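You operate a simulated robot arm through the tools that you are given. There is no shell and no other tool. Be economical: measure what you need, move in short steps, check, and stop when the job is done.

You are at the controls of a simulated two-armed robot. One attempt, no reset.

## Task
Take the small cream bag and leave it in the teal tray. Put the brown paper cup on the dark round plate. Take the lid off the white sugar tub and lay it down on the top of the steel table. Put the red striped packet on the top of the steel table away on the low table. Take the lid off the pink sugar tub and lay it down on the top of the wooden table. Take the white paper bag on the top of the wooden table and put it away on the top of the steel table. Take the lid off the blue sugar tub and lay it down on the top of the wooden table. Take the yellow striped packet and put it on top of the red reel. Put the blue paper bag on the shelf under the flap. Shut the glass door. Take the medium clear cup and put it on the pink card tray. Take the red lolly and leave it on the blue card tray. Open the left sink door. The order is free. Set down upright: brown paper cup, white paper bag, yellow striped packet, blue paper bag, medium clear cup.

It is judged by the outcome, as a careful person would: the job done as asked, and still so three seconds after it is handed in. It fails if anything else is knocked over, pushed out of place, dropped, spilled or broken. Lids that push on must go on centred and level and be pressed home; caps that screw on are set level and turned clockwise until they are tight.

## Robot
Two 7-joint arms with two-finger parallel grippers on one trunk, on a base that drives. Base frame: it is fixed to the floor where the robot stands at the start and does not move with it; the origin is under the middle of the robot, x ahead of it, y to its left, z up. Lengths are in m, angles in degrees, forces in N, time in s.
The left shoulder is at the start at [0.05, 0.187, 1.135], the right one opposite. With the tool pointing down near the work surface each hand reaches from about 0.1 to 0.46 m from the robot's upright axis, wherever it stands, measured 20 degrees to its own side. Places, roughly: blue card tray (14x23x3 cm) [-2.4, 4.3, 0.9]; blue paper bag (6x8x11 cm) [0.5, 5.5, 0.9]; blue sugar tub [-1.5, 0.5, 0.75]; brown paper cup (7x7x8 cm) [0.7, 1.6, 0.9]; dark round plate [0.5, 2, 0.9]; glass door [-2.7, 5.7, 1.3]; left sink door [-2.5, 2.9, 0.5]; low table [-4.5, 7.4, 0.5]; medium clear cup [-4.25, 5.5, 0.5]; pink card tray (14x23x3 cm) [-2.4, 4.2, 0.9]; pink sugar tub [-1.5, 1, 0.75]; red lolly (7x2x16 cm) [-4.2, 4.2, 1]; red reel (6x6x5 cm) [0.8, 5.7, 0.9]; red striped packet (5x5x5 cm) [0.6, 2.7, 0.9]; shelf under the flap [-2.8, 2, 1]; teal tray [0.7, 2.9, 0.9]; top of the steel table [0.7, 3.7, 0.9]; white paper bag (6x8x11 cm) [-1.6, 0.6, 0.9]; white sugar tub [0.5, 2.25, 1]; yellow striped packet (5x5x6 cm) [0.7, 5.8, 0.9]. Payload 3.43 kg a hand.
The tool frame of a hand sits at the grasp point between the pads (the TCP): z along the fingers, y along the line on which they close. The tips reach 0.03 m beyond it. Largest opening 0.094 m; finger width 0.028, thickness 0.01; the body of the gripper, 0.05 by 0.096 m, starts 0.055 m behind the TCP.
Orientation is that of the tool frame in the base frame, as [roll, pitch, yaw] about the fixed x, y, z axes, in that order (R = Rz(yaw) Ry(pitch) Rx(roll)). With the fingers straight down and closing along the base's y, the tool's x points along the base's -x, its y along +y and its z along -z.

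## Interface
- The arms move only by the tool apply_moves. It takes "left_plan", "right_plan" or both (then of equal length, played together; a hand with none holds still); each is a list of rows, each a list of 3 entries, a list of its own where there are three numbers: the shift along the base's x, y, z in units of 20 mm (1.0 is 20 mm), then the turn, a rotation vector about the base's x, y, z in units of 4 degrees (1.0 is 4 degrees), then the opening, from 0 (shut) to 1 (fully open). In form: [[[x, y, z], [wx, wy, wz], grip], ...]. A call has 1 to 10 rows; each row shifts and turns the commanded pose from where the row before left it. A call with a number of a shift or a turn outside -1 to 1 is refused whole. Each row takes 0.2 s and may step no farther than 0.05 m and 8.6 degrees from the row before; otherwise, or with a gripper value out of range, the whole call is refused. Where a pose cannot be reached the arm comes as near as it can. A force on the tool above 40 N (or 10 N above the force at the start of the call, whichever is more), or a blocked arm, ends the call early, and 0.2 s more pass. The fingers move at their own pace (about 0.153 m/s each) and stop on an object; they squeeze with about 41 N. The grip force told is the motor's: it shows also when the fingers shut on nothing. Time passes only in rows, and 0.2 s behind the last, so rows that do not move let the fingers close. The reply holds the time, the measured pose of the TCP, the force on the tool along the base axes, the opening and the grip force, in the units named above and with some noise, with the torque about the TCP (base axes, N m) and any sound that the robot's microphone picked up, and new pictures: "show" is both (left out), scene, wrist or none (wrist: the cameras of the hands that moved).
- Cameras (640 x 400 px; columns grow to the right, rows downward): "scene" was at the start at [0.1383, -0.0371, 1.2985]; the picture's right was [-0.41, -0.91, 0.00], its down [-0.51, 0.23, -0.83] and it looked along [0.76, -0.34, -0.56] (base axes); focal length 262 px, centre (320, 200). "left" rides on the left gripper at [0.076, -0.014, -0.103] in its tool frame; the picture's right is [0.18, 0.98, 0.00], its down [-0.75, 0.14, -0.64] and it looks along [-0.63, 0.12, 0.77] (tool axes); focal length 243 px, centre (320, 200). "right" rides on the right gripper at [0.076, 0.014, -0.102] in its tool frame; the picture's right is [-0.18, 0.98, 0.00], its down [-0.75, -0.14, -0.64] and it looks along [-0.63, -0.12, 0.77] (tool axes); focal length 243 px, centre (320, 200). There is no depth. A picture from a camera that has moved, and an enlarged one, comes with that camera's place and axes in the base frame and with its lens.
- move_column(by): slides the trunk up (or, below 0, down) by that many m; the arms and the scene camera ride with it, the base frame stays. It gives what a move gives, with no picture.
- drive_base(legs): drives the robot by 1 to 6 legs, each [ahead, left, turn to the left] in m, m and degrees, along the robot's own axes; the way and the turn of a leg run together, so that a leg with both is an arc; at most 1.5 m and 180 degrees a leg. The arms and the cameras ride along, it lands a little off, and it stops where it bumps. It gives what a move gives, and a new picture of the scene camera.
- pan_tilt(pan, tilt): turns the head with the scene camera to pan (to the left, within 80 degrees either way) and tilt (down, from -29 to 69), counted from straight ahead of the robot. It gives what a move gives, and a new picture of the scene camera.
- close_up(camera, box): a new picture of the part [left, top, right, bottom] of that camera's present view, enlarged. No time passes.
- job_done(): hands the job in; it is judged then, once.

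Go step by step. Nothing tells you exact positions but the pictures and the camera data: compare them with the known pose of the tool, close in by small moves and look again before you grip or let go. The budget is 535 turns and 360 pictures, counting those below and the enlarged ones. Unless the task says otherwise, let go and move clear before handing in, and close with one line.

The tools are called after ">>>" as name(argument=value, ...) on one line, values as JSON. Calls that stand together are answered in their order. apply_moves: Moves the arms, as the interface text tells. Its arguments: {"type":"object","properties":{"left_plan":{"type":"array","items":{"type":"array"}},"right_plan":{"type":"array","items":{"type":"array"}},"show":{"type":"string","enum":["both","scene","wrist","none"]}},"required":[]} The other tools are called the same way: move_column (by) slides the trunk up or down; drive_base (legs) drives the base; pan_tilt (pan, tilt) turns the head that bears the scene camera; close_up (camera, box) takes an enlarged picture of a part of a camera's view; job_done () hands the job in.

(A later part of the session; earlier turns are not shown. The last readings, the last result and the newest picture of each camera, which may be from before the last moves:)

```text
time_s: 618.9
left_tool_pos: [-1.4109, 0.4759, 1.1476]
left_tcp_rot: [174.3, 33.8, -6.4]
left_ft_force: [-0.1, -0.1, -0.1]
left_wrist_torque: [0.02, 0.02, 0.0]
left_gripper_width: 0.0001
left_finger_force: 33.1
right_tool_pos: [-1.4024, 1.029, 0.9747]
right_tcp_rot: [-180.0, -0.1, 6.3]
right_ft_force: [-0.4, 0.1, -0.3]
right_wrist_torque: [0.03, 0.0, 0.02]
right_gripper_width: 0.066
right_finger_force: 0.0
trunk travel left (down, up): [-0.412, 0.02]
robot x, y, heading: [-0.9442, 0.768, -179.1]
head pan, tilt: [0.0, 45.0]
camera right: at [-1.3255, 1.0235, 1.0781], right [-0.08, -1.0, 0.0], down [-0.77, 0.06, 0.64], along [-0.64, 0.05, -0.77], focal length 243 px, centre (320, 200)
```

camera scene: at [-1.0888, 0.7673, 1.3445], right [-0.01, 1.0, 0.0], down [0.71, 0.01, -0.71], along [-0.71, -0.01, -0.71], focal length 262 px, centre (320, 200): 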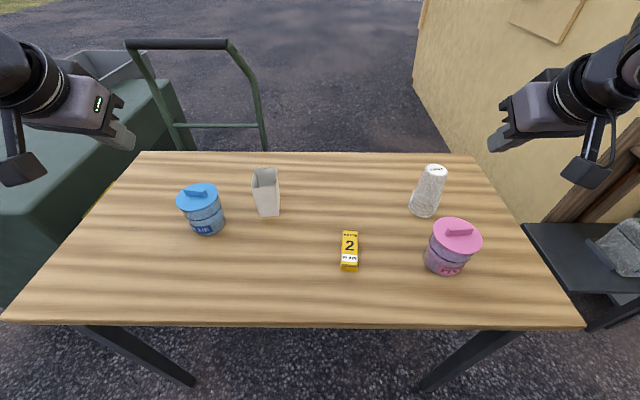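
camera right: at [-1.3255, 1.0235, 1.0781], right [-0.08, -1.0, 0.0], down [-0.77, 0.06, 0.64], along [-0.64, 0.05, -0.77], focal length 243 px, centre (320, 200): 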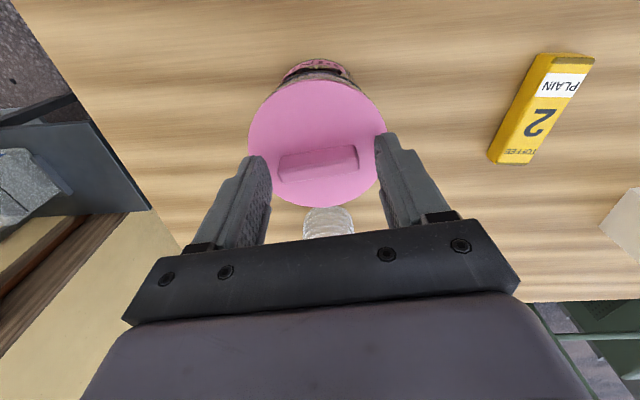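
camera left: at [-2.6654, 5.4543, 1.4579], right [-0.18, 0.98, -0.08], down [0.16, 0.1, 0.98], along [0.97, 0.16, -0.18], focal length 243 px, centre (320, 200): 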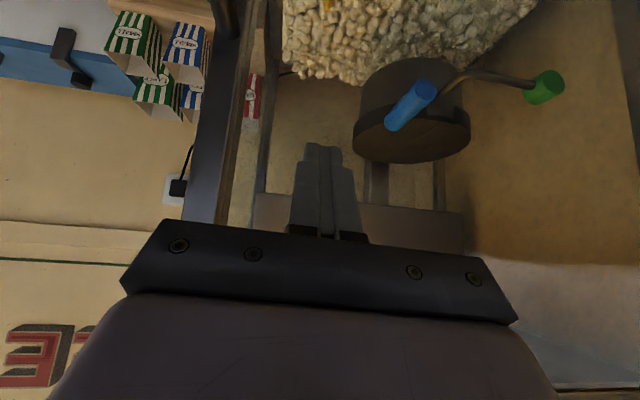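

>>> apply_moves(right_plan=[[[-0.1, 0, -0.2], [0, 0, 0], 0.7], [[0, 0, -0.15], [0, 0, 0], 0.7], [[0, 0, 0], [0, 0, 0], 0.7]], show="none")

>>> apply_moves(right_plan=[[[0, 0, -0.15], [0, 0, 0], 0.7], [[0, 0, 0], [0, 0, 0], 0.7]], show="none")

```text
time_s: 619.7
left_tool_pos: [-1.4094, 0.4752, 1.1473]
left_tcp_rot: [174.4, 33.9, -6.4]
left_ft_force: [-0.2, -0.6, 0.7]
left_wrist_torque: [0.03, 0.03, 0.03]
left_gripper_width: 0.0001
left_finger_force: 32.7
right_tool_pos: [-1.4029, 1.0296, 0.9701]
right_tcp_rot: [179.9, 0.1, 6.2]
right_ft_force: [2.0, 3.3, 13.2]
right_wrist_torque: [0.04, -0.09, 0.02]
right_gripper_width: 0.0657
right_finger_force: 0.1
trunk travel left (down, up): [-0.412, 0.02]
robot x, y, heading: [-0.9478, 0.7698, -179.3]
head pan, tilt: [0.0, 45.0]
```

```text
time_s: 620.5
left_tool_pos: [-1.4092, 0.4742, 1.1485]
left_tcp_rot: [174.3, 33.9, -6.5]
left_ft_force: [0.1, -0.2, 0.4]
left_wrist_torque: [0.0, 0.05, -0.04]
left_gripper_width: 0.0
left_finger_force: 32.9
right_tool_pos: [-1.4034, 1.0297, 0.9699]
right_tcp_rot: [-179.9, 0.5, 6.4]
right_ft_force: [9.2, 2.4, 17.6]
right_wrist_torque: [-0.01, -0.36, 0.07]
right_gripper_width: 0.0658
right_finger_force: 0.0
trunk travel left (down, up): [-0.412, 0.02]
robot x, y, heading: [-0.9486, 0.7715, -179.4]
head pan, tilt: [0.0, 45.0]
stopped in row 2 (right hand): the force on the tool passed its limit (the readings are from after the stop); the commanded pose is now the measured one
```

Lid felt at TCP z≈0.970. Raise 2–3 mm, close on the bar, then lift.

>>> apply_moves(right_plan=[[[0, 0, 0.15], [0, 0, 0], 0.7], [[0, 0, 0], [0, 0, 0], 0], [[0, 0, 0], [0, 0, 0], 0], [[0, 0, 0], [0, 0, 0], 0], [[0, 0, 0.4], [0, 0, 0], 0], [[0, 0, 0.6], [0, 0, 0], 0], [[0, 0, 1], [0, 0, 0], 0], [[0, 0, 1], [0, 0, 0], 0]])

```text
time_s: 622.3
left_tool_pos: [-1.4101, 0.4751, 1.146]
left_tcp_rot: [174.3, 33.7, -6.4]
left_ft_force: [-0.9, -0.4, -0.1]
left_wrist_torque: [-0.02, 0.01, 0.01]
left_gripper_width: 0.0
left_finger_force: 32.9
right_tool_pos: [-1.4042, 1.0287, 1.0298]
right_tcp_rot: [180.0, 0.3, 6.3]
right_ft_force: [0.1, -0.4, -0.5]
right_wrist_torque: [0.03, 0.01, -0.05]
right_gripper_width: 0.048
right_finger_force: 40.8
trunk travel left (down, up): [-0.412, 0.02]
robot x, y, heading: [-0.9454, 0.7691, -179.2]
head pan, tilt: [0.0, 45.0]
heard: snap
camera scene: at [-1.0886, 0.7674, 1.3444], right [-0.01, 1.0, 0.0], down [0.71, 0.01, -0.71], along [-0.71, -0.01, -0.71], focal length 262 px, centre (320, 200)
camera right: at [-1.3281, 1.0233, 1.1327], right [-0.08, -1.0, 0.0], down [-0.76, 0.06, 0.65], along [-0.64, 0.05, -0.76], focal length 243 px, centre (320, 200)
```

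scene: 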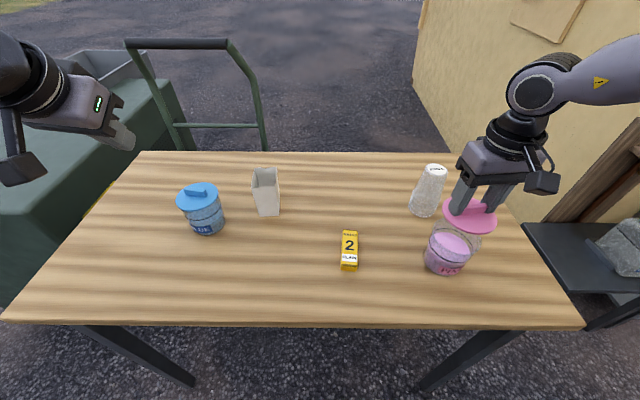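
right: 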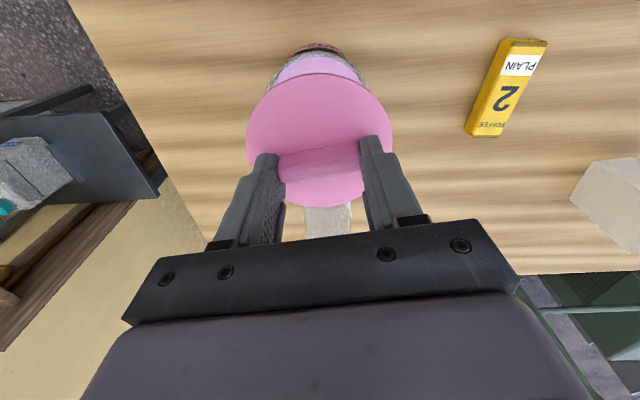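

Lid off. Lay it on the table at a free spot (-1.38, 1.165).

>>> apply_moves(right_plan=[[[0.2, 1, 0], [0, 0, 0], 0], [[0.2, 1, 0], [0, 0, 0], 0], [[0.2, 1, 0], [0, 0, 0], 0], [[0.2, 1, 0], [0, 0, 0], 0], [[0.2, 1, 0], [0, 0, 0], 0], [[0.2, 1, 0], [0, 0, 0], 0], [[0, 0.8, -0.5], [0, 0, 0], 0], [[0, 0, -1], [0, 0, 0], 0], [[0, 0, -1], [0, 0, 0], 0], [[0, 0, -1], [0, 0, 0], 0]])

```text
time_s: 624.5
left_tool_pos: [-1.4102, 0.4754, 1.1467]
left_tcp_rot: [174.4, 33.8, -6.4]
left_ft_force: [1.0, 0.0, 0.5]
left_wrist_torque: [-0.02, -0.01, 0.03]
left_gripper_width: 0.0
left_finger_force: 32.9
right_tool_pos: [-1.3834, 1.165, 0.96]
right_tcp_rot: [-179.9, 0.2, 6.4]
right_ft_force: [0.2, 0.1, 0.7]
right_wrist_torque: [-0.03, -0.02, 0.0]
right_gripper_width: 0.0478
right_finger_force: 41.6
trunk travel left (down, up): [-0.412, 0.02]
robot x, y, heading: [-0.9487, 0.7702, -179.2]
head pan, tilt: [0.0, 45.0]
camera scene: at [-1.089, 0.7675, 1.3444], right [-0.01, 1.0, 0.0], down [0.71, 0.01, -0.71], along [-0.71, -0.01, -0.71], focal length 262 px, centre (320, 200)
camera right: at [-1.3046, 1.1597, 1.0625], right [-0.08, -1.0, 0.0], down [-0.76, 0.06, 0.65], along [-0.64, 0.05, -0.76], focal length 243 px, centre (320, 200)
```

scene: 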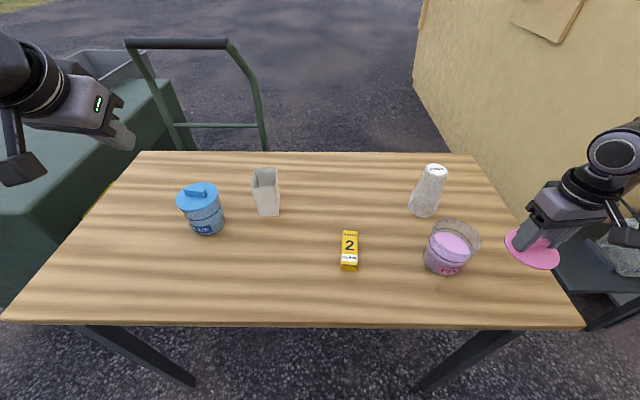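
right: 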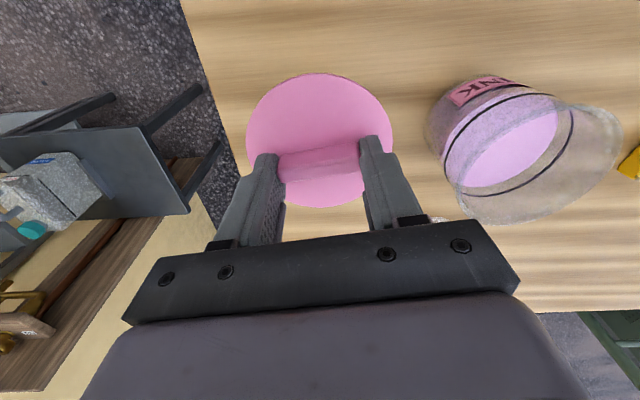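

>>> apply_moves(right_plan=[[[0, 0, -1], [0, 0, 0], 0], [[0, 0, -1], [0, 0, 0], 0], [[0, 0, -1], [0, 0, 0], 0], [[0, 0, -0.4], [0, 0, 0], 0], [[0, 0, -0.2], [0, 0, 0], 0], [[0, 0, -0.2], [0, 0, 0], 0], [[0, 0, 0], [0, 0, 0], 0]], show="none")

```text
time_s: 626.1
left_tool_pos: [-1.4094, 0.4755, 1.1465]
left_tcp_rot: [174.3, 33.7, -6.5]
left_ft_force: [0.1, 0.5, -0.5]
left_wrist_torque: [0.02, -0.01, -0.01]
left_gripper_width: 0.0
left_finger_force: 33.4
right_tool_pos: [-1.381, 1.1656, 0.8859]
right_tcp_rot: [180.0, 0.4, 6.3]
right_ft_force: [0.0, -0.4, -0.1]
right_wrist_torque: [0.01, 0.0, -0.01]
right_gripper_width: 0.0479
right_finger_force: 40.3
trunk travel left (down, up): [-0.412, 0.02]
robot x, y, heading: [-0.9463, 0.7672, -179.3]
head pan, tilt: [0.0, 45.0]
```

>>> apply_moves(right_plan=[[[0, 0, -0.15], [0, 0, 0], 0], [[0, 0, -0.15], [0, 0, 0], 0], [[0, 0, 0], [0, 0, 0], 0]], show="none")

>>> apply_moves(right_plan=[[[0, 0, -0.12], [0, 0, 0], 0], [[0, 0, 0], [0, 0, 0], 0]], show="none")

```text
time_s: 626.9
left_tool_pos: [-1.4097, 0.4744, 1.1477]
left_tcp_rot: [174.4, 34.0, -6.3]
left_ft_force: [0.3, -0.2, 0.0]
left_wrist_torque: [0.03, 0.04, -0.04]
left_gripper_width: 0.0003
left_finger_force: 33.2
right_tool_pos: [-1.3819, 1.1644, 0.8819]
right_tcp_rot: [-179.6, 0.5, 6.2]
right_ft_force: [2.5, 4.4, 18.4]
right_wrist_torque: [0.11, -0.37, 0.02]
right_gripper_width: 0.0479
right_finger_force: 41.0
trunk travel left (down, up): [-0.412, 0.02]
robot x, y, heading: [-0.947, 0.7712, -179.3]
head pan, tilt: [0.0, 45.0]
```

```text
time_s: 627.4
left_tool_pos: [-1.4091, 0.4752, 1.1486]
left_tcp_rot: [174.4, 34.1, -6.6]
left_ft_force: [-0.3, -0.1, -0.3]
left_wrist_torque: [0.0, 0.01, -0.02]
left_gripper_width: 0.0001
left_finger_force: 33.1
right_tool_pos: [-1.3822, 1.166, 0.8817]
right_tcp_rot: [-179.6, 0.6, 6.2]
right_ft_force: [8.6, 0.2, 21.6]
right_wrist_torque: [-0.11, -0.7, 0.03]
right_gripper_width: 0.0478
right_finger_force: 40.7
trunk travel left (down, up): [-0.412, 0.02]
robot x, y, heading: [-0.9488, 0.7716, -179.1]
head pan, tilt: [0.0, 45.0]
stopped in row 2 (right hand): the force on the tool passed its limit (the readings are from after the stop); the commanded pose is now the measured one
```

On the table. Release and rise.

>>> apply_moves(right_plan=[[[0, 0, 0.1], [0, 0, 0], 0], [[0, 0, 0], [0, 0, 0], 0.75], [[0, 0, 0], [0, 0, 0], 0.75], [[0, 0, 1], [0, 0, 0], 0.75], [[0, 0, 1], [0, 0, 0], 0.75], [[0, 0, 1], [0, 0, 0], 1], [[0, 0, 1], [0, 0, 0], 1], [[0, 0, 1], [0, 0, 0], 1], [[0, 0, 1], [0, 0, 0], 1], [[0, 0, 1], [0, 0, 0], 1]], show="scene")

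```text
time_s: 629.6
left_tool_pos: [-1.41, 0.4753, 1.1468]
left_tcp_rot: [174.3, 33.8, -6.5]
left_ft_force: [-0.1, 0.4, 0.2]
left_wrist_torque: [-0.01, -0.01, 0.02]
left_gripper_width: 0.0
left_finger_force: 33.3
right_tool_pos: [-1.3826, 1.1666, 1.02]
right_tcp_rot: [-179.7, 0.5, 6.3]
right_ft_force: [-0.2, 0.0, 0.7]
right_wrist_torque: [-0.01, -0.03, 0.03]
right_gripper_width: 0.0943
right_finger_force: 0.0
trunk travel left (down, up): [-0.412, 0.02]
robot x, y, heading: [-0.9479, 0.7686, -179.3]
head pan, tilt: [0.0, 45.0]
camera scene: at [-1.0886, 0.7674, 1.3444], right [-0.01, 1.0, 0.0], down [0.71, 0.01, -0.71], along [-0.71, -0.01, -0.71], focal length 262 px, centre (320, 200)
```

scene: 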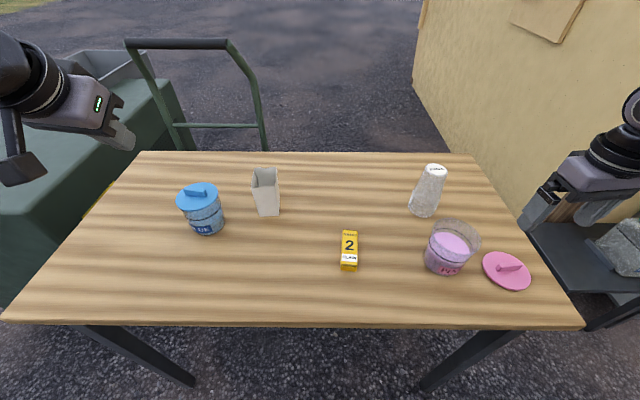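

Pink lid lies on the table. Next the blue tub with the left hand: correct its orientation and bring it near the knob (tilt ~30°).

>>> drive_base(legs=[[0.03, 0, 0]])

>>> apply_moves(left_plan=[[[0, 0, 0], [0.5, 0, 0.8], 1], [[0, 0, 0], [0.5, 0, 0.8], 1], [[0, 0, 0], [0.4, 0, 0], 1]], show="wrist")

```text
time_s: 630.5
left_tool_pos: [-1.4412, 0.4746, 1.1478]
left_tcp_rot: [174.2, 33.7, -6.5]
left_ft_force: [0.3, 0.7, -0.7]
left_wrist_torque: [-0.02, -0.03, -0.01]
left_gripper_width: 0.0
left_finger_force: 33.1
right_tool_pos: [-1.4132, 1.165, 1.0211]
right_tcp_rot: [-179.7, 0.6, 6.3]
right_ft_force: [-0.3, 0.8, -0.5]
right_wrist_torque: [0.01, -0.02, -0.02]
right_gripper_width: 0.094
right_finger_force: 0.1
trunk travel left (down, up): [-0.412, 0.02]
robot x, y, heading: [-0.9761, 0.7705, -179.2]
head pan, tilt: [0.0, 45.0]
camera scene: at [-1.1198, 0.7672, 1.3442], right [-0.01, 1.0, 0.0], down [0.71, 0.01, -0.71], along [-0.71, -0.01, -0.71], focal length 262 px, centre (320, 200)
```

scene: 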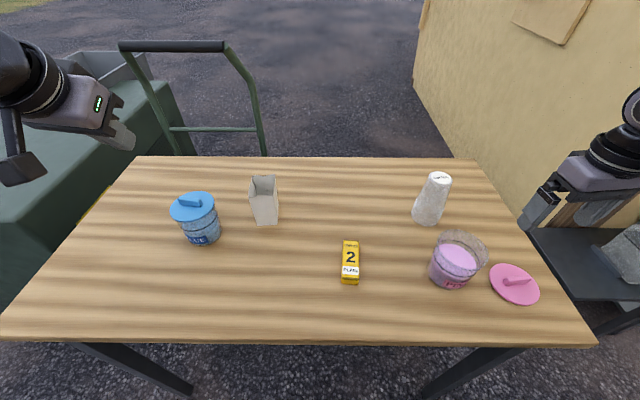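

```text
time_s: 631.3
left_tool_pos: [-1.4402, 0.4747, 1.1468]
left_tcp_rot: [-178.9, 33.9, 3.7]
left_ft_force: [-0.5, 0.4, 0.0]
left_wrist_torque: [0.01, 0.02, 0.01]
left_gripper_width: 0.0939
left_finger_force: 0.1
right_tool_pos: [-1.4111, 1.1647, 1.0206]
right_tcp_rot: [-179.6, 0.5, 6.3]
right_ft_force: [-0.1, 0.3, 1.1]
right_wrist_torque: [-0.01, 0.03, 0.0]
right_gripper_width: 0.0939
right_finger_force: 0.0
trunk travel left (down, up): [-0.412, 0.02]
robot x, y, heading: [-0.9783, 0.7707, -179.1]
head pan, tilt: [0.0, 45.0]
camera left: at [-1.3206, 0.4953, 1.1887], right [0.21, -0.97, -0.12], down [-0.26, -0.17, 0.95], along [-0.94, -0.17, -0.29], focal length 243 px, centre (320, 200)
```

left: 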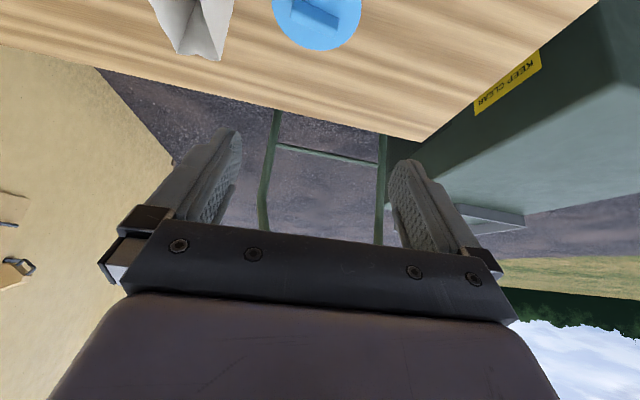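

>>> apply_moves(left_plan=[[[-0.3, 0.1, -0.5], [0, -0.8, 0], 1], [[-0.3, 0.1, -0.5], [0, -0.8, 0], 1], [[-0.3, 0.1, -0.5], [0, -0.8, 0], 1], [[-0.5, 0.2, -0.5], [0, -0.8, -0.5], 1], [[-0.5, 0.2, -0.5], [0, -0.8, -0.5], 1], [[-0.5, 0, -0.5], [0, -0.8, 0], 1]], show="wrist")

```text
time_s: 632.7
left_tool_pos: [-1.4884, 0.4886, 1.0876]
left_tcp_rot: [-179.8, 14.6, -0.7]
left_ft_force: [0.2, 0.6, 0.5]
left_wrist_torque: [-0.03, -0.01, -0.02]
left_gripper_width: 0.094
left_finger_force: 0.0
right_tool_pos: [-1.4112, 1.1654, 1.021]
right_tcp_rot: [-179.7, 0.6, 6.4]
right_ft_force: [-0.6, -0.2, 0.4]
right_wrist_torque: [0.01, 0.0, 0.0]
right_gripper_width: 0.0941
right_finger_force: 0.0
trunk travel left (down, up): [-0.412, 0.02]
robot x, y, heading: [-0.9789, 0.7685, -179.5]
head pan, tilt: [0.0, 45.0]
camera left: at [-1.3889, 0.5017, 1.166], right [0.17, -0.98, -0.05], down [-0.57, -0.14, 0.81], along [-0.81, -0.11, -0.58], focal length 243 px, centre (320, 200)
```

left: 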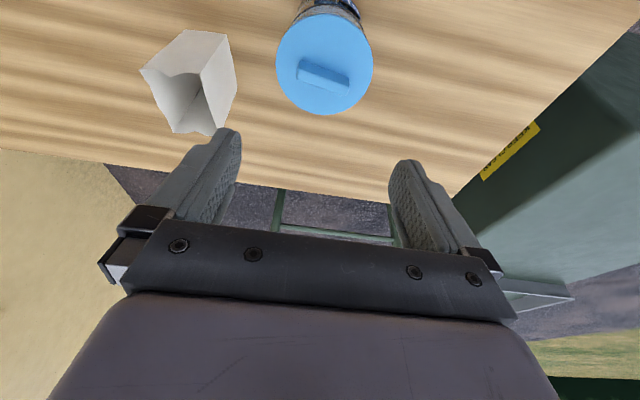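

>>> apply_moves(left_plan=[[[-0.3, 0.05, -0.8], [0, 0, -0.75], 0.7], [[-0.3, 0.05, -0.8], [0, 0, -0.75], 0.7], [[0, 0, -0.8], [0, 0, -0.7], 0.7], [[0, 0, -0.8], [0, 0, 0], 0.7], [[0, 0, -0.8], [0, 0, 0], 0.7]], show="wrist")

```text
time_s: 633.9
left_tool_pos: [-1.5008, 0.4923, 1.0068]
left_tcp_rot: [-179.7, 14.7, -9.5]
left_ft_force: [-0.7, 0.2, 0.4]
left_wrist_torque: [-0.01, 0.0, 0.0]
left_gripper_width: 0.0659
left_finger_force: 0.0
right_tool_pos: [-1.4133, 1.166, 1.0207]
right_tcp_rot: [-179.8, 0.5, 6.2]
right_ft_force: [0.0, 0.5, 0.7]
right_wrist_torque: [0.0, -0.02, -0.01]
right_gripper_width: 0.0942
right_finger_force: 0.0
trunk travel left (down, up): [-0.412, 0.02]
robot x, y, heading: [-0.9776, 0.7717, -179.5]
head pan, tilt: [0.0, 45.0]
camera left: at [-1.3997, 0.4886, 1.0856], right [0.01, -1.0, -0.05], down [-0.58, -0.05, 0.81], along [-0.81, 0.02, -0.58], focal length 243 px, centre (320, 200)
```

left: 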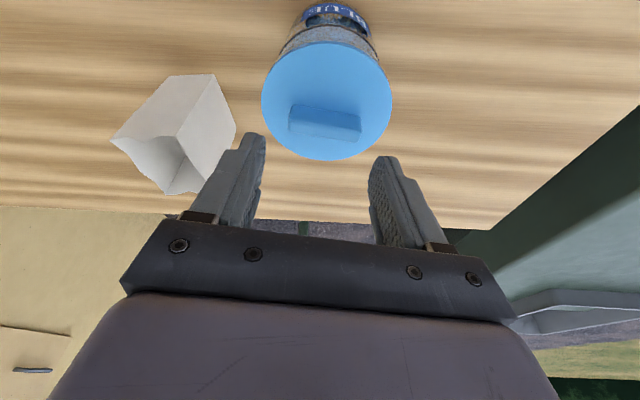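

>>> apply_moves(left_plan=[[[0.35, -0.05, -0.7], [0, 0, 0], 0.7], [[0, 0, -0.5], [0, 0, 0], 0.7], [[0, 0, -0.3], [0, 0, 0], 0.7], [[0, 0, -0.15], [0, 0, 0], 0.7], [[0, 0, 0], [0, 0, 0], 0.7]], show="wrist")

```text
time_s: 635.1
left_tool_pos: [-1.4922, 0.4902, 0.9741]
left_tcp_rot: [-179.7, 14.7, -9.4]
left_ft_force: [-0.5, -0.1, 0.1]
left_wrist_torque: [0.02, -0.01, -0.02]
left_gripper_width: 0.0657
left_finger_force: 0.1
right_tool_pos: [-1.412, 1.1651, 1.0196]
right_tcp_rot: [-179.8, 0.5, 6.3]
right_ft_force: [0.1, 0.9, 0.2]
right_wrist_torque: [0.0, -0.01, 0.04]
right_gripper_width: 0.0941
right_finger_force: 0.1
trunk travel left (down, up): [-0.412, 0.02]
robot x, y, heading: [-0.9764, 0.7716, -179.2]
head pan, tilt: [0.0, 45.0]
camera left: at [-1.3921, 0.4875, 1.0531], right [0.01, -1.0, -0.05], down [-0.58, -0.05, 0.81], along [-0.81, 0.02, -0.58], focal length 243 px, centre (320, 200)
```

left: 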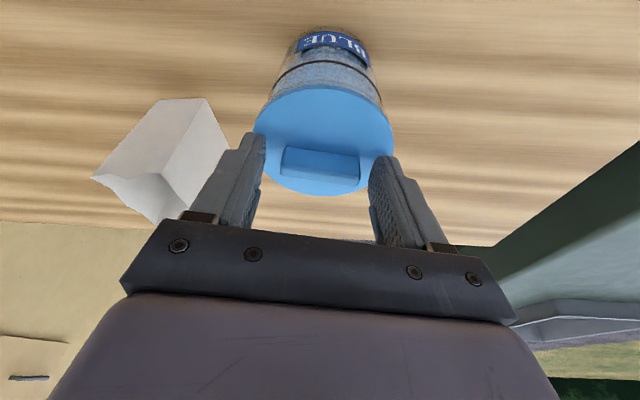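

>>> apply_moves(left_plan=[[[0, 0, -0.15], [0, 0, 0], 0.7], [[0, 0, -0.15], [0, 0, 0], 0.7], [[0, 0, 0], [0, 0, 0], 0.7]], show="none")

>>> apply_moves(left_plan=[[[0, 0, -0.12], [0, 0, 0], 0.7], [[0, 0, 0], [0, 0, 0], 0.7]], show="none")

```text
time_s: 635.9
left_tool_pos: [-1.4929, 0.4898, 0.9715]
left_tcp_rot: [-179.9, 15.2, -9.5]
left_ft_force: [3.4, -6.7, 28.3]
left_wrist_torque: [-0.43, -0.22, 0.02]
left_gripper_width: 0.0655
left_finger_force: 0.1
right_tool_pos: [-1.4095, 1.1662, 1.0224]
right_tcp_rot: [-179.9, 0.6, 6.3]
right_ft_force: [0.6, 0.7, 0.0]
right_wrist_torque: [-0.02, 0.0, 0.02]
right_gripper_width: 0.094
right_finger_force: 0.1
trunk travel left (down, up): [-0.412, 0.02]
robot x, y, heading: [-0.9763, 0.7707, -179.5]
head pan, tilt: [0.0, 45.0]
```

```text
time_s: 636.4
left_tool_pos: [-1.4943, 0.4904, 0.9725]
left_tcp_rot: [-179.9, 15.5, -9.5]
left_ft_force: [7.3, -1.1, 18.5]
left_wrist_torque: [-0.14, -0.27, 0.07]
left_gripper_width: 0.0656
left_finger_force: 0.1
right_tool_pos: [-1.4111, 1.1657, 1.0209]
right_tcp_rot: [-179.8, 0.8, 6.4]
right_ft_force: [0.3, 1.0, 0.5]
right_wrist_torque: [0.01, 0.02, 0.0]
right_gripper_width: 0.0937
right_finger_force: 0.0
trunk travel left (down, up): [-0.412, 0.02]
robot x, y, heading: [-0.9786, 0.7724, -179.4]
head pan, tilt: [0.0, 45.0]
stopped in row 2 (left hand): the force on the tool passed its limit (the readings are from after the stop); the commanded pose is now the measured one
```

Contact with the lid. Raise 2 mm, close, and lift.

>>> apply_moves(left_plan=[[[0, 0, 0.12], [0, 0, 0], 0.7], [[0, 0, 0], [0, 0, 0], 0], [[0, 0, 0], [0, 0, 0], 0], [[0, 0, 0], [0, 0, 0], 0], [[0, 0, 0.4], [0, 0, 0], 0], [[0, 0, 0.6], [0, 0, 0], 0], [[0, 0, 1], [0, 0, 0], 0], [[0, 0, 1], [0, 0, 0], 0]])

```text
time_s: 638.2
left_tool_pos: [-1.4945, 0.4897, 1.0315]
left_tcp_rot: [-180.0, 15.2, -9.5]
left_ft_force: [-0.2, 0.3, -0.2]
left_wrist_torque: [0.01, 0.02, -0.01]
left_gripper_width: 0.0478
left_finger_force: 41.1
right_tool_pos: [-1.4117, 1.165, 1.0209]
right_tcp_rot: [-179.9, 0.6, 6.3]
right_ft_force: [0.5, 0.1, -0.2]
right_wrist_torque: [-0.01, 0.0, -0.02]
right_gripper_width: 0.0939
right_finger_force: 0.0
trunk travel left (down, up): [-0.412, 0.02]
robot x, y, heading: [-0.9773, 0.7716, -179.2]
head pan, tilt: [0.0, 45.0]
heard: snap
camera scene: at [-1.1183, 0.7671, 1.3444], right [-0.01, 1.0, 0.0], down [0.71, 0.01, -0.71], along [-0.71, -0.01, -0.71], focal length 262 px, centre (320, 200)
camera left: at [-1.3934, 0.4873, 1.1097], right [0.01, -1.0, -0.05], down [-0.58, -0.05, 0.82], along [-0.82, 0.02, -0.57], focal length 243 px, centre (320, 200)
```

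scene: 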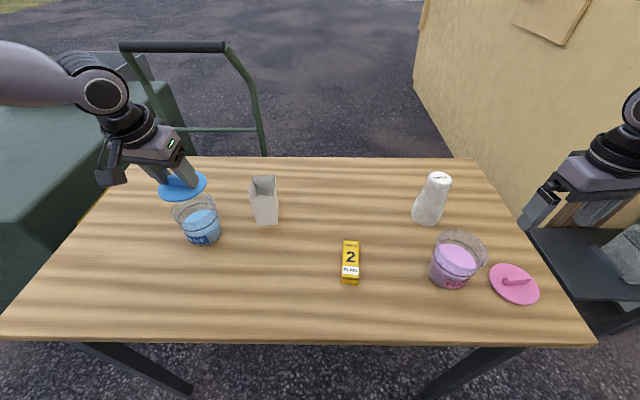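
left: 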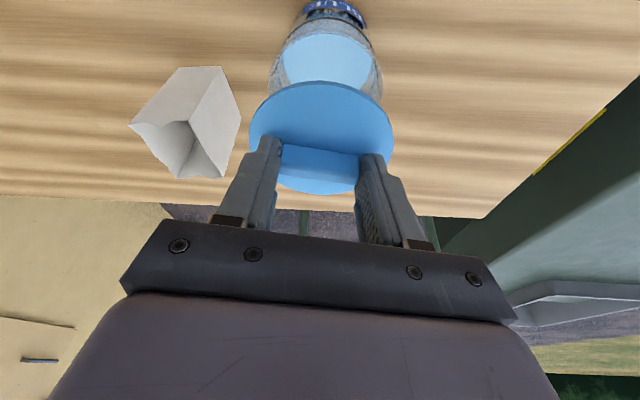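

Lay the blue lid at a free spot (-1.38, 0.60).

>>> apply_moves(left_plan=[[[0.5, 0.3, 0.3], [0, 0, 0], 0], [[0.95, 0.9, 0], [0, 0, 0], 0], [[0.95, 0.9, 0], [0, 0, 0], 0], [[0.95, 0.9, 0], [0, 0, 0], 0], [[0.95, 0.9, 0], [0, 0, 0], 0], [[0.95, 0.9, 0], [0, 0, 0], 0], [[0.5, 0.7, -0.5], [0, 0, 0], 0], [[0, 0, -1], [0, 0, 0], 0], [[0, 0, -1], [0, 0, 0], 0], [[0, 0, -1], [0, 0, 0], 0]])

```text
time_s: 640.4
left_tool_pos: [-1.3806, 0.5998, 0.9685]
left_tcp_rot: [-179.9, 15.2, -9.4]
left_ft_force: [0.5, 0.1, -0.3]
left_wrist_torque: [0.03, 0.0, 0.02]
left_gripper_width: 0.0475
left_finger_force: 40.9
right_tool_pos: [-1.412, 1.1662, 1.0217]
right_tcp_rot: [-179.8, 0.5, 6.3]
right_ft_force: [-0.5, -0.8, 0.7]
right_wrist_torque: [0.0, 0.01, 0.02]
right_gripper_width: 0.0941
right_finger_force: 0.0
trunk travel left (down, up): [-0.412, 0.02]
robot x, y, heading: [-0.9754, 0.7691, -179.5]
head pan, tilt: [0.0, 45.0]
camera scene: at [-1.1186, 0.7669, 1.3444], right [-0.01, 1.0, 0.0], down [0.71, 0.01, -0.71], along [-0.71, -0.01, -0.71], focal length 262 px, centre (320, 200)
camera left: at [-1.279, 0.5974, 1.0459], right [0.01, -1.0, -0.05], down [-0.57, -0.05, 0.82], along [-0.82, 0.02, -0.57], focal length 243 px, centre (320, 200)
```

scene: 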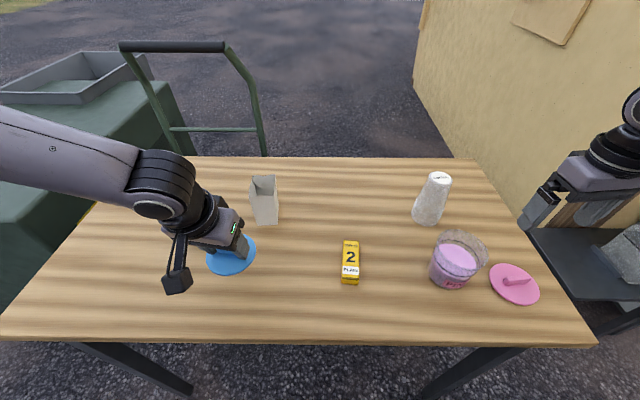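
left: 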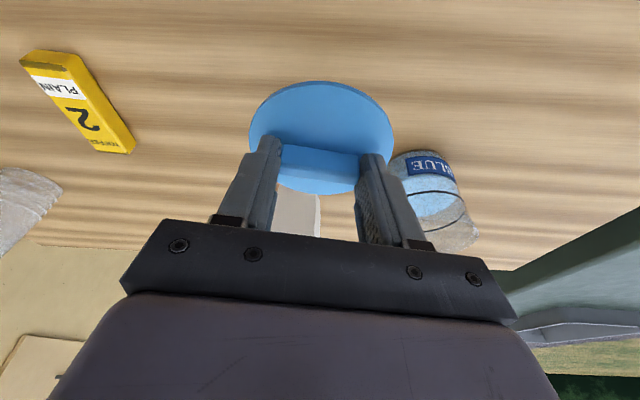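

>>> apply_moves(left_plan=[[[0, 0, -1], [0, 0, 0], 0], [[0, 0, -1], [0, 0, 0], 0], [[0, 0, -1], [0, 0, 0], 0], [[0, 0, -0.5], [0, 0, 0], 0], [[0, 0, -0.2], [0, 0, 0], 0], [[0, 0, -0.15], [0, 0, 0], 0], [[0, 0, 0], [0, 0, 0], 0]], show="none")

>>> apply_moves(left_plan=[[[0, 0, -0.15], [0, 0, 0], 0], [[0, 0, -0.1], [0, 0, 0], 0], [[0, 0, 0], [0, 0, 0], 0]], show="none")

```text
time_s: 642.0
left_tool_pos: [-1.3743, 0.5784, 0.9095]
left_tcp_rot: [-179.8, 15.1, -9.5]
left_ft_force: [0.6, 0.6, -0.3]
left_wrist_torque: [0.01, -0.01, -0.02]
left_gripper_width: 0.0479
left_finger_force: 41.1
left hand out of reach, approached as far as the arm can: row 2, 3, 4, 6
right_tool_pos: [-1.4109, 1.1646, 1.0205]
right_tcp_rot: [-179.7, 0.5, 6.3]
right_ft_force: [-0.3, -0.1, 0.3]
right_wrist_torque: [0.01, -0.02, -0.03]
right_gripper_width: 0.0943
right_finger_force: 0.1
trunk travel left (down, up): [-0.412, 0.02]
robot x, y, heading: [-0.9771, 0.7725, -179.4]
head pan, tilt: [0.0, 45.0]
```

```text
time_s: 642.8
left_tool_pos: [-1.3727, 0.5763, 0.9077]
left_tcp_rot: [-179.8, 15.2, -9.5]
left_ft_force: [-0.2, 0.2, -0.3]
left_wrist_torque: [-0.03, -0.02, 0.0]
left_gripper_width: 0.0477
left_finger_force: 41.0
left hand out of reach, approached as far as the arm can: row 2
right_tool_pos: [-1.4121, 1.1654, 1.0213]
right_tcp_rot: [-179.9, 0.5, 6.3]
right_ft_force: [0.1, -0.5, 0.1]
right_wrist_torque: [-0.02, -0.01, 0.03]
right_gripper_width: 0.0938
right_finger_force: 0.1
trunk travel left (down, up): [-0.412, 0.02]
robot x, y, heading: [-0.9788, 0.7699, -179.2]
head pan, tilt: [0.0, 45.0]
```

At the reach limit; finish lowering with the trunk.

>>> move_column(by=-0.018)

>>> move_column(by=-0.005)

```text
time_s: 643.4
left_tool_pos: [-1.3733, 0.5761, 0.8894]
left_tcp_rot: [-179.8, 15.2, -9.5]
left_ft_force: [0.7, 0.8, -0.3]
left_wrist_torque: [0.02, 0.02, 0.02]
left_gripper_width: 0.0478
left_finger_force: 40.7
right_tool_pos: [-1.4132, 1.1655, 1.0031]
right_tcp_rot: [-179.8, 0.6, 6.3]
right_ft_force: [-0.4, 0.7, -0.5]
right_wrist_torque: [0.0, -0.02, 0.05]
right_gripper_width: 0.0941
right_finger_force: 0.1
trunk travel left (down, up): [-0.394, 0.038]
robot x, y, heading: [-0.9776, 0.771, -179.2]
head pan, tilt: [0.0, 45.0]
```

```text
time_s: 644.0
left_tool_pos: [-1.3725, 0.5768, 0.8845]
left_tcp_rot: [-179.8, 15.1, -9.6]
left_ft_force: [0.0, 0.3, -1.0]
left_wrist_torque: [-0.01, 0.0, -0.01]
left_gripper_width: 0.0479
left_finger_force: 41.1
right_tool_pos: [-1.4128, 1.1668, 0.9977]
right_tcp_rot: [-179.8, 0.5, 6.2]
right_ft_force: [0.2, 0.5, 0.4]
right_wrist_torque: [-0.02, -0.01, -0.02]
right_gripper_width: 0.0939
right_finger_force: 0.2
trunk travel left (down, up): [-0.389, 0.043]
robot x, y, heading: [-0.9805, 0.774, -178.9]
head pan, tilt: [0.0, 45.0]
```

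>>> move_column(by=-0.003)

>>> move_column(by=-0.003)

>>> close_up(camera="scene", box=[140, 160, 320, 340])

```text
time_s: 644.5
left_tool_pos: [-1.3729, 0.5771, 0.8845]
left_tcp_rot: [-179.8, 15.4, -9.5]
left_ft_force: [3.8, -5.4, 16.9]
left_wrist_torque: [-0.22, -0.14, 0.02]
left_gripper_width: 0.0476
left_finger_force: 40.8
right_tool_pos: [-1.4101, 1.165, 0.995]
right_tcp_rot: [-179.8, 0.6, 6.3]
right_ft_force: [-0.1, 0.7, -0.5]
right_wrist_torque: [-0.02, 0.0, -0.01]
right_gripper_width: 0.0942
right_finger_force: 0.0
trunk travel left (down, up): [-0.386, 0.046]
robot x, y, heading: [-0.977, 0.7687, -179.5]
head pan, tilt: [0.0, 45.0]
```

```text
time_s: 644.9
left_tool_pos: [-1.3747, 0.5772, 0.8838]
left_tcp_rot: [-179.8, 15.7, -9.6]
left_ft_force: [6.4, -2.4, 15.4]
left_wrist_torque: [-0.23, -0.44, -0.01]
left_gripper_width: 0.0477
left_finger_force: 40.6
right_tool_pos: [-1.4113, 1.1649, 0.9936]
right_tcp_rot: [-179.7, 0.7, 6.4]
right_ft_force: [-0.9, -0.7, -0.3]
right_wrist_torque: [0.01, -0.01, -0.02]
right_gripper_width: 0.0942
right_finger_force: 0.0
trunk travel left (down, up): [-0.384, 0.048]
robot x, y, heading: [-0.9735, 0.7666, -179.4]
head pan, tilt: [0.0, 45.0]
stopped: the force on the tool passed its limit (the readings are from after the stop); the commanded pose is now the measured one
```

```text
2.22 times, centred on (230, 250) of scene
camera zoom: at [-1.1171, 0.7671, 1.3165], right [-0.01, 1.0, 0.0], down [0.71, 0.01, -0.71], along [-0.71, -0.01, -0.71], focal length 582 px, centre (520, 89)
```

zoom: 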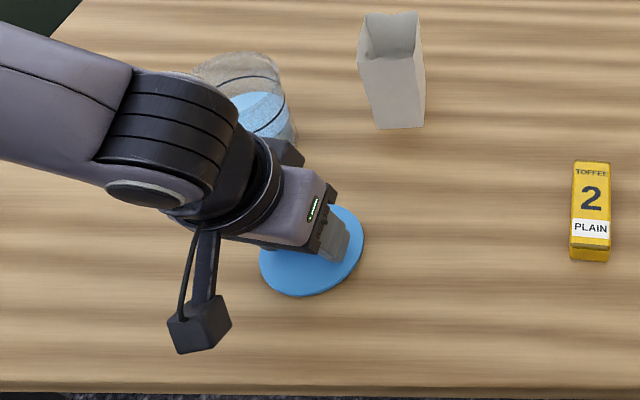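

Lid rests on the table. Release and rise.

>>> apply_moves(left_plan=[[[0, 0, 0.1], [0, 0, 0], 0], [[0, 0, 0], [0, 0, 0], 0.75], [[0, 0, 0], [0, 0, 0], 0.75], [[0.2, 0, 1], [0, 0, 0], 0.75], [[0.2, 0, 1], [0, 0, 0], 0.75], [[0, 0, 1], [0, 0, 0], 1], [[0, 0, 1], [0, 0, 0], 1], [[0, 0, 1], [0, 0, 0], 1], [[0, 0, 1], [0, 0, 0], 1], [[0, 0, 1], [0, 0, 0], 1]])

```text
time_s: 647.1
left_tool_pos: [-1.367, 0.5776, 1.0257]
left_tcp_rot: [-179.9, 15.7, -9.5]
left_ft_force: [-0.2, 0.0, -0.5]
left_wrist_torque: [0.01, -0.02, -0.01]
left_gripper_width: 0.094
left_finger_force: 0.2
right_tool_pos: [-1.4113, 1.1654, 0.992]
right_tcp_rot: [-179.9, 0.6, 6.4]
right_ft_force: [-0.4, -0.6, -0.1]
right_wrist_torque: [-0.03, -0.03, 0.03]
right_gripper_width: 0.0939
right_finger_force: 0.1
trunk travel left (down, up): [-0.384, 0.048]
robot x, y, heading: [-0.977, 0.771, -179.4]
head pan, tilt: [0.0, 45.0]
camera scene: at [-1.1182, 0.767, 1.3164], right [-0.01, 1.0, 0.0], down [0.71, 0.01, -0.71], along [-0.71, -0.01, -0.71], focal length 262 px, centre (320, 200)
camera left: at [-1.2646, 0.5747, 1.1018], right [0.01, -1.0, -0.05], down [-0.57, -0.05, 0.82], along [-0.82, 0.02, -0.57], focal length 243 px, centre (320, 200)
```

scene: 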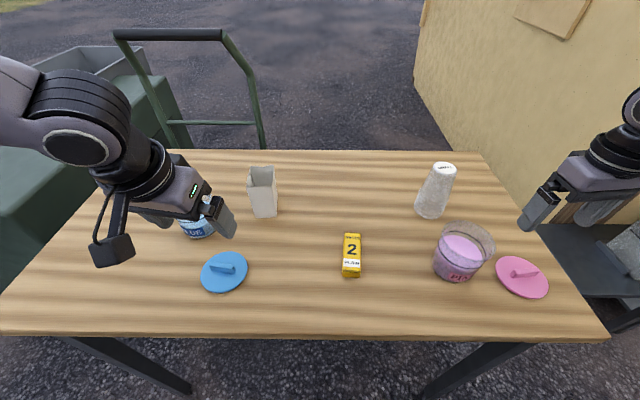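
left: 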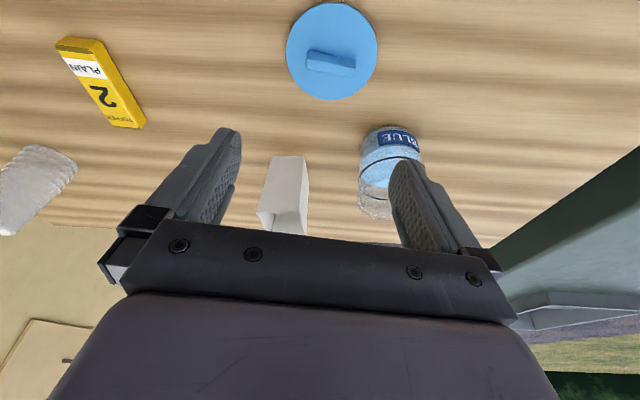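

Both lids done. Now the white paper bag at ≈(-1.573, 0.63), 6 cm wide in y. Shift the base slightly right (+y), and tilt the left hand ~35° to reach it.

>>> drive_base(legs=[[0, -0.06, -0.6]])

>>> apply_moves(left_plan=[[[-0.3, 0, 0.5], [0, 1, 0.8], 1], [[-0.3, 0, 0.5], [0, 1, 0.8], 1], [[-0.3, 0, 0], [0, 1, 0.8], 1], [[-0.5, 0, 0], [0, 1, 0], 1], [[-0.5, 0, 0], [0, 0.8, 0], 1]], show="wrist")

```text
time_s: 648.1
left_tool_pos: [-1.3689, 0.6418, 1.0242]
left_tcp_rot: [-180.0, 15.6, -10.0]
left_ft_force: [-0.1, 0.2, 0.0]
left_wrist_torque: [-0.02, 0.0, 0.02]
left_gripper_width: 0.0942
left_finger_force: 0.0
right_tool_pos: [-1.4092, 1.2302, 0.9921]
right_tcp_rot: [-179.9, 0.5, 5.7]
right_ft_force: [-0.6, -0.4, 0.8]
right_wrist_torque: [-0.02, 0.02, -0.01]
right_gripper_width: 0.0939
right_finger_force: 0.0
trunk travel left (down, up): [-0.384, 0.048]
robot x, y, heading: [-0.9757, 0.8285, -179.6]
head pan, tilt: [0.0, 45.0]
camera scene: at [-1.1188, 0.829, 1.3164], right [0.0, 1.0, 0.0], down [0.71, 0.0, -0.71], along [-0.71, 0.0, -0.71], focal length 262 px, centre (320, 200)
```

scene: 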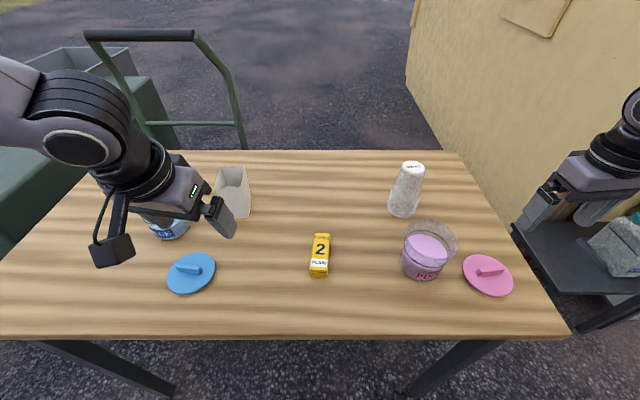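

```text
time_s: 649.3
left_tool_pos: [-1.4083, 0.6401, 1.0442]
left_tcp_rot: [178.8, 34.7, -0.9]
left_ft_force: [0.2, -0.6, 0.0]
left_wrist_torque: [0.01, -0.02, -0.01]
left_gripper_width: 0.0943
left_finger_force: 0.1
right_tool_pos: [-1.409, 1.2293, 0.9932]
right_tcp_rot: [-179.9, 0.5, 5.8]
right_ft_force: [0.5, 0.2, 0.3]
right_wrist_torque: [0.01, 0.0, 0.03]
right_gripper_width: 0.0942
right_finger_force: 0.0
trunk travel left (down, up): [-0.384, 0.048]
robot x, y, heading: [-0.9769, 0.8269, -179.7]
head pan, tilt: [0.0, 45.0]
camera left: at [-1.2868, 0.6562, 1.0839], right [0.15, -0.99, -0.09], down [-0.25, -0.12, 0.96], along [-0.96, -0.12, -0.27], focal length 243 px, centre (320, 200)
```

left: 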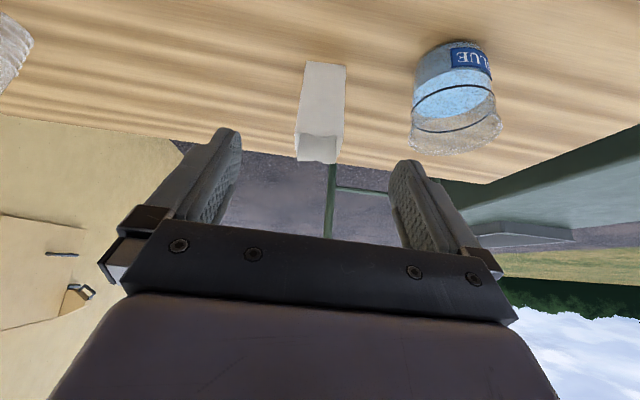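

Bag near face x≈-1.54, y≈0.632. Advance forward-down around it.

>>> apply_moves(left_plan=[[[-0.93, -0.1, -0.77], [0, 0, 0.2], 1], [[-0.93, -0.1, -0.77], [0, 0, 0], 1], [[-0.93, -0.1, -0.77], [0, 0, 0], 1], [[-0.93, -0.1, -0.77], [0, 0, 0], 1], [[-0.93, 0, -0.77], [0, 0, 0], 1], [[-0.93, 0, -0.77], [0, 0, 0], 1]], show="wrist")

```text
time_s: 650.7
left_tool_pos: [-1.5164, 0.6293, 0.9543]
left_tcp_rot: [178.8, 34.8, -0.2]
left_ft_force: [0.5, -0.2, 0.5]
left_wrist_torque: [-0.01, -0.02, 0.01]
left_gripper_width: 0.0943
left_finger_force: 0.0
left hand out of reach, approached as far as the arm can: row 6
right_tool_pos: [-1.408, 1.2288, 0.9928]
right_tcp_rot: [-179.8, 0.5, 5.8]
right_ft_force: [-0.3, -0.5, 1.0]
right_wrist_torque: [0.0, -0.01, 0.0]
right_gripper_width: 0.0939
right_finger_force: 0.1
trunk travel left (down, up): [-0.384, 0.048]
robot x, y, heading: [-0.9799, 0.8297, -179.9]
head pan, tilt: [0.0, 45.0]
camera left: at [-1.3951, 0.6446, 0.9944], right [0.16, -0.98, -0.09], down [-0.25, -0.13, 0.96], along [-0.95, -0.13, -0.27], focal length 243 px, centre (320, 200)
```

left: 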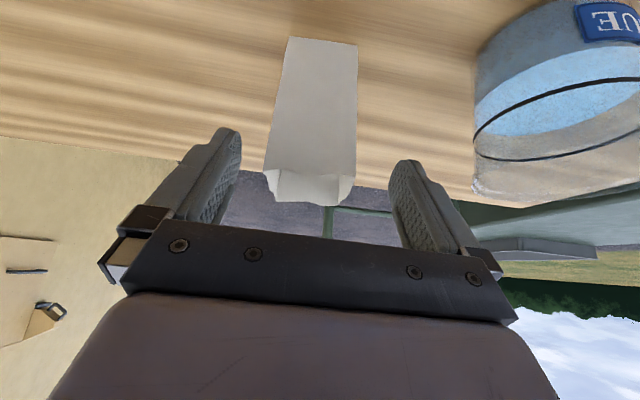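

Inner limit again; shift the base 5 cm to +y and continue.

>>> drive_base(legs=[[0, -0.05, 0]])

>>> apply_moves(left_plan=[[[0, -0.9, 0], [0, 0, 0], 1], [[0, -0.9, 0], [0, 0, 0], 1], [[0, -0.75, 0], [0, 0, 0], 1], [[-0.7, 0, -0.5], [0, 0, 0], 1], [[-0.7, 0, -0.5], [0, 0, 0], 1], [[-0.7, 0, -0.5], [0, 0, 0], 1]], show="wrist")

```text
time_s: 651.6
left_tool_pos: [-1.5161, 0.6789, 0.9548]
left_tcp_rot: [178.6, 34.7, -0.2]
left_ft_force: [-0.1, -0.2, -0.7]
left_wrist_torque: [-0.02, -0.02, -0.01]
left_gripper_width: 0.0939
left_finger_force: 0.1
right_tool_pos: [-1.4079, 1.2791, 0.992]
right_tcp_rot: [-179.9, 0.5, 5.7]
right_ft_force: [-1.0, 0.1, -0.6]
right_wrist_torque: [-0.01, -0.02, -0.06]
right_gripper_width: 0.094
right_finger_force: 0.1
trunk travel left (down, up): [-0.384, 0.048]
robot x, y, heading: [-0.9759, 0.8785, -180.1]
head pan, tilt: [0.0, 45.0]
camera scene: at [-1.1189, 0.8784, 1.3164], right [0.0, 1.0, 0.0], down [0.71, 0.0, -0.71], along [-0.71, 0.0, -0.71], focal length 262 px, centre (320, 200)
```

scene: 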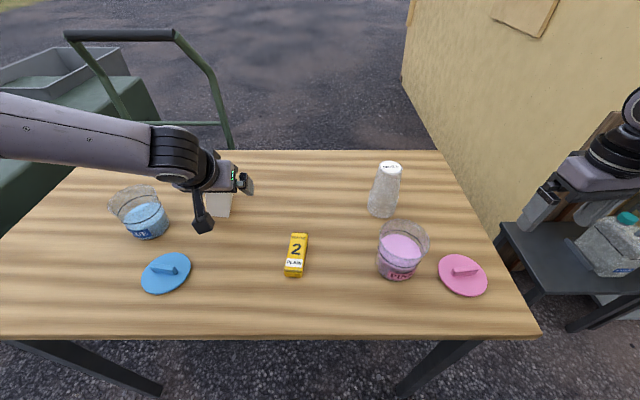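

```text
time_s: 653.0
left_tool_pos: [-1.5545, 0.6223, 0.9298]
left_tcp_rot: [178.9, 34.8, -0.3]
left_ft_force: [-0.3, -0.7, -0.1]
left_wrist_torque: [0.0, 0.02, 0.03]
left_gripper_width: 0.0939
left_finger_force: 0.1
left hand out of reach, approached as far as the arm can: row 6
right_tool_pos: [-1.4077, 1.2784, 0.9922]
right_tcp_rot: [-179.8, 0.5, 5.7]
right_ft_force: [-0.5, -0.5, 0.5]
right_wrist_torque: [0.02, 0.0, 0.01]
right_gripper_width: 0.0941
right_finger_force: 0.1
trunk travel left (down, up): [-0.384, 0.048]
robot x, y, heading: [-0.9778, 0.8781, -179.8]
head pan, tilt: [0.0, 45.0]
camera left: at [-1.4321, 0.6385, 0.969], right [0.16, -0.98, -0.09], down [-0.25, -0.13, 0.96], along [-0.95, -0.13, -0.27], focal length 243 px, centre (320, 200)
```

left: 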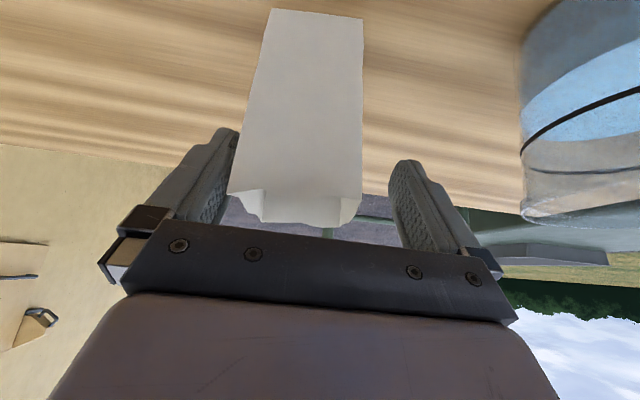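

>>> apply_moves(left_plan=[[[0.5, 0, 0.3], [0, 0, 0], 1], [[0.5, 0.2, 0.3], [0, 0, 0], 1]], show="none")

>>> drive_base(legs=[[0, -0.05, 0]])

>>> apply_moves(left_plan=[[[0, -1, 0], [0, 0, 0], 1], [[0, -1, 0], [0, 0, 0], 1]], show="wrist")

```text
time_s: 653.6
left_tool_pos: [-1.534, 0.6265, 0.9414]
left_tcp_rot: [178.8, 34.6, -0.2]
left_ft_force: [-0.4, -0.4, 0.1]
left_wrist_torque: [0.02, -0.01, 0.0]
left_gripper_width: 0.0939
left_finger_force: 0.1
right_tool_pos: [-1.4086, 1.2785, 0.9919]
right_tcp_rot: [-179.8, 0.5, 5.7]
right_ft_force: [0.3, -0.1, 1.0]
right_wrist_torque: [0.03, -0.03, 0.01]
right_gripper_width: 0.0939
right_finger_force: 0.0
trunk travel left (down, up): [-0.384, 0.048]
robot x, y, heading: [-0.9779, 0.878, -180.0]
head pan, tilt: [0.0, 45.0]
```

```text
time_s: 654.5
left_tool_pos: [-1.533, 0.6768, 0.9425]
left_tcp_rot: [178.8, 34.6, -0.2]
left_ft_force: [-1.4, -0.4, 0.1]
left_wrist_torque: [-0.04, -0.03, -0.01]
left_gripper_width: 0.094
left_finger_force: 0.0
right_tool_pos: [-1.4083, 1.3294, 0.9926]
right_tcp_rot: [-179.9, 0.5, 5.7]
right_ft_force: [-0.2, 1.0, 0.5]
right_wrist_torque: [-0.02, 0.02, 0.02]
right_gripper_width: 0.094
right_finger_force: 0.1
trunk travel left (down, up): [-0.384, 0.048]
robot x, y, heading: [-0.9761, 0.9315, -179.8]
head pan, tilt: [0.0, 45.0]
camera scene: at [-1.1189, 0.9278, 1.3164], right [0.0, 1.0, 0.0], down [0.71, 0.0, -0.71], along [-0.71, 0.0, -0.71], focal length 262 px, centre (320, 200)
```

scene: 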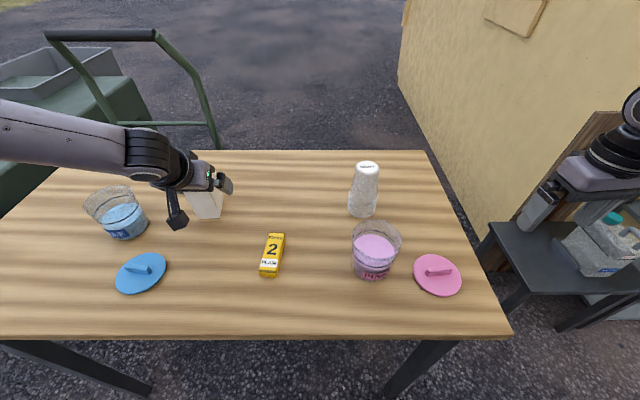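

```text
time_s: 655.1
left_tool_pos: [-1.5326, 0.6358, 0.9411]
left_tcp_rot: [178.7, 34.7, -0.3]
left_ft_force: [0.0, 0.6, 0.3]
left_wrist_torque: [0.0, -0.02, -0.04]
left_gripper_width: 0.0942
left_finger_force: 0.1
right_tool_pos: [-1.4088, 1.3286, 0.9931]
right_tcp_rot: [-179.8, 0.5, 5.7]
right_ft_force: [0.2, 0.2, 0.6]
right_wrist_torque: [0.02, -0.02, -0.03]
right_gripper_width: 0.094
right_finger_force: 0.1
trunk travel left (down, up): [-0.384, 0.048]
robot x, y, heading: [-0.9798, 0.9302, -179.9]
head pan, tilt: [0.0, 45.0]
camera left: at [-1.4122, 0.652, 0.9812], right [0.16, -0.98, -0.09], down [-0.25, -0.13, 0.96], along [-0.95, -0.13, -0.27], focal length 243 px, centre (320, 200)
```

left: 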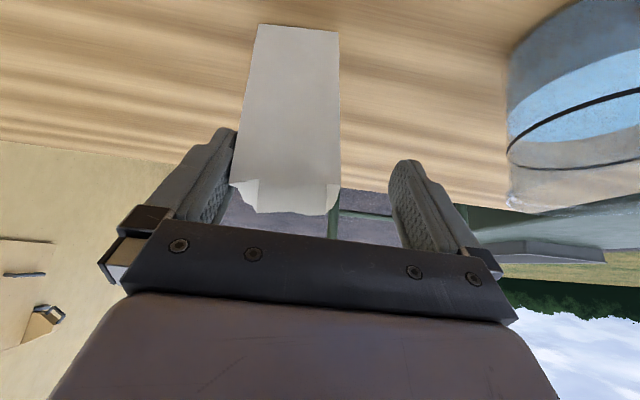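

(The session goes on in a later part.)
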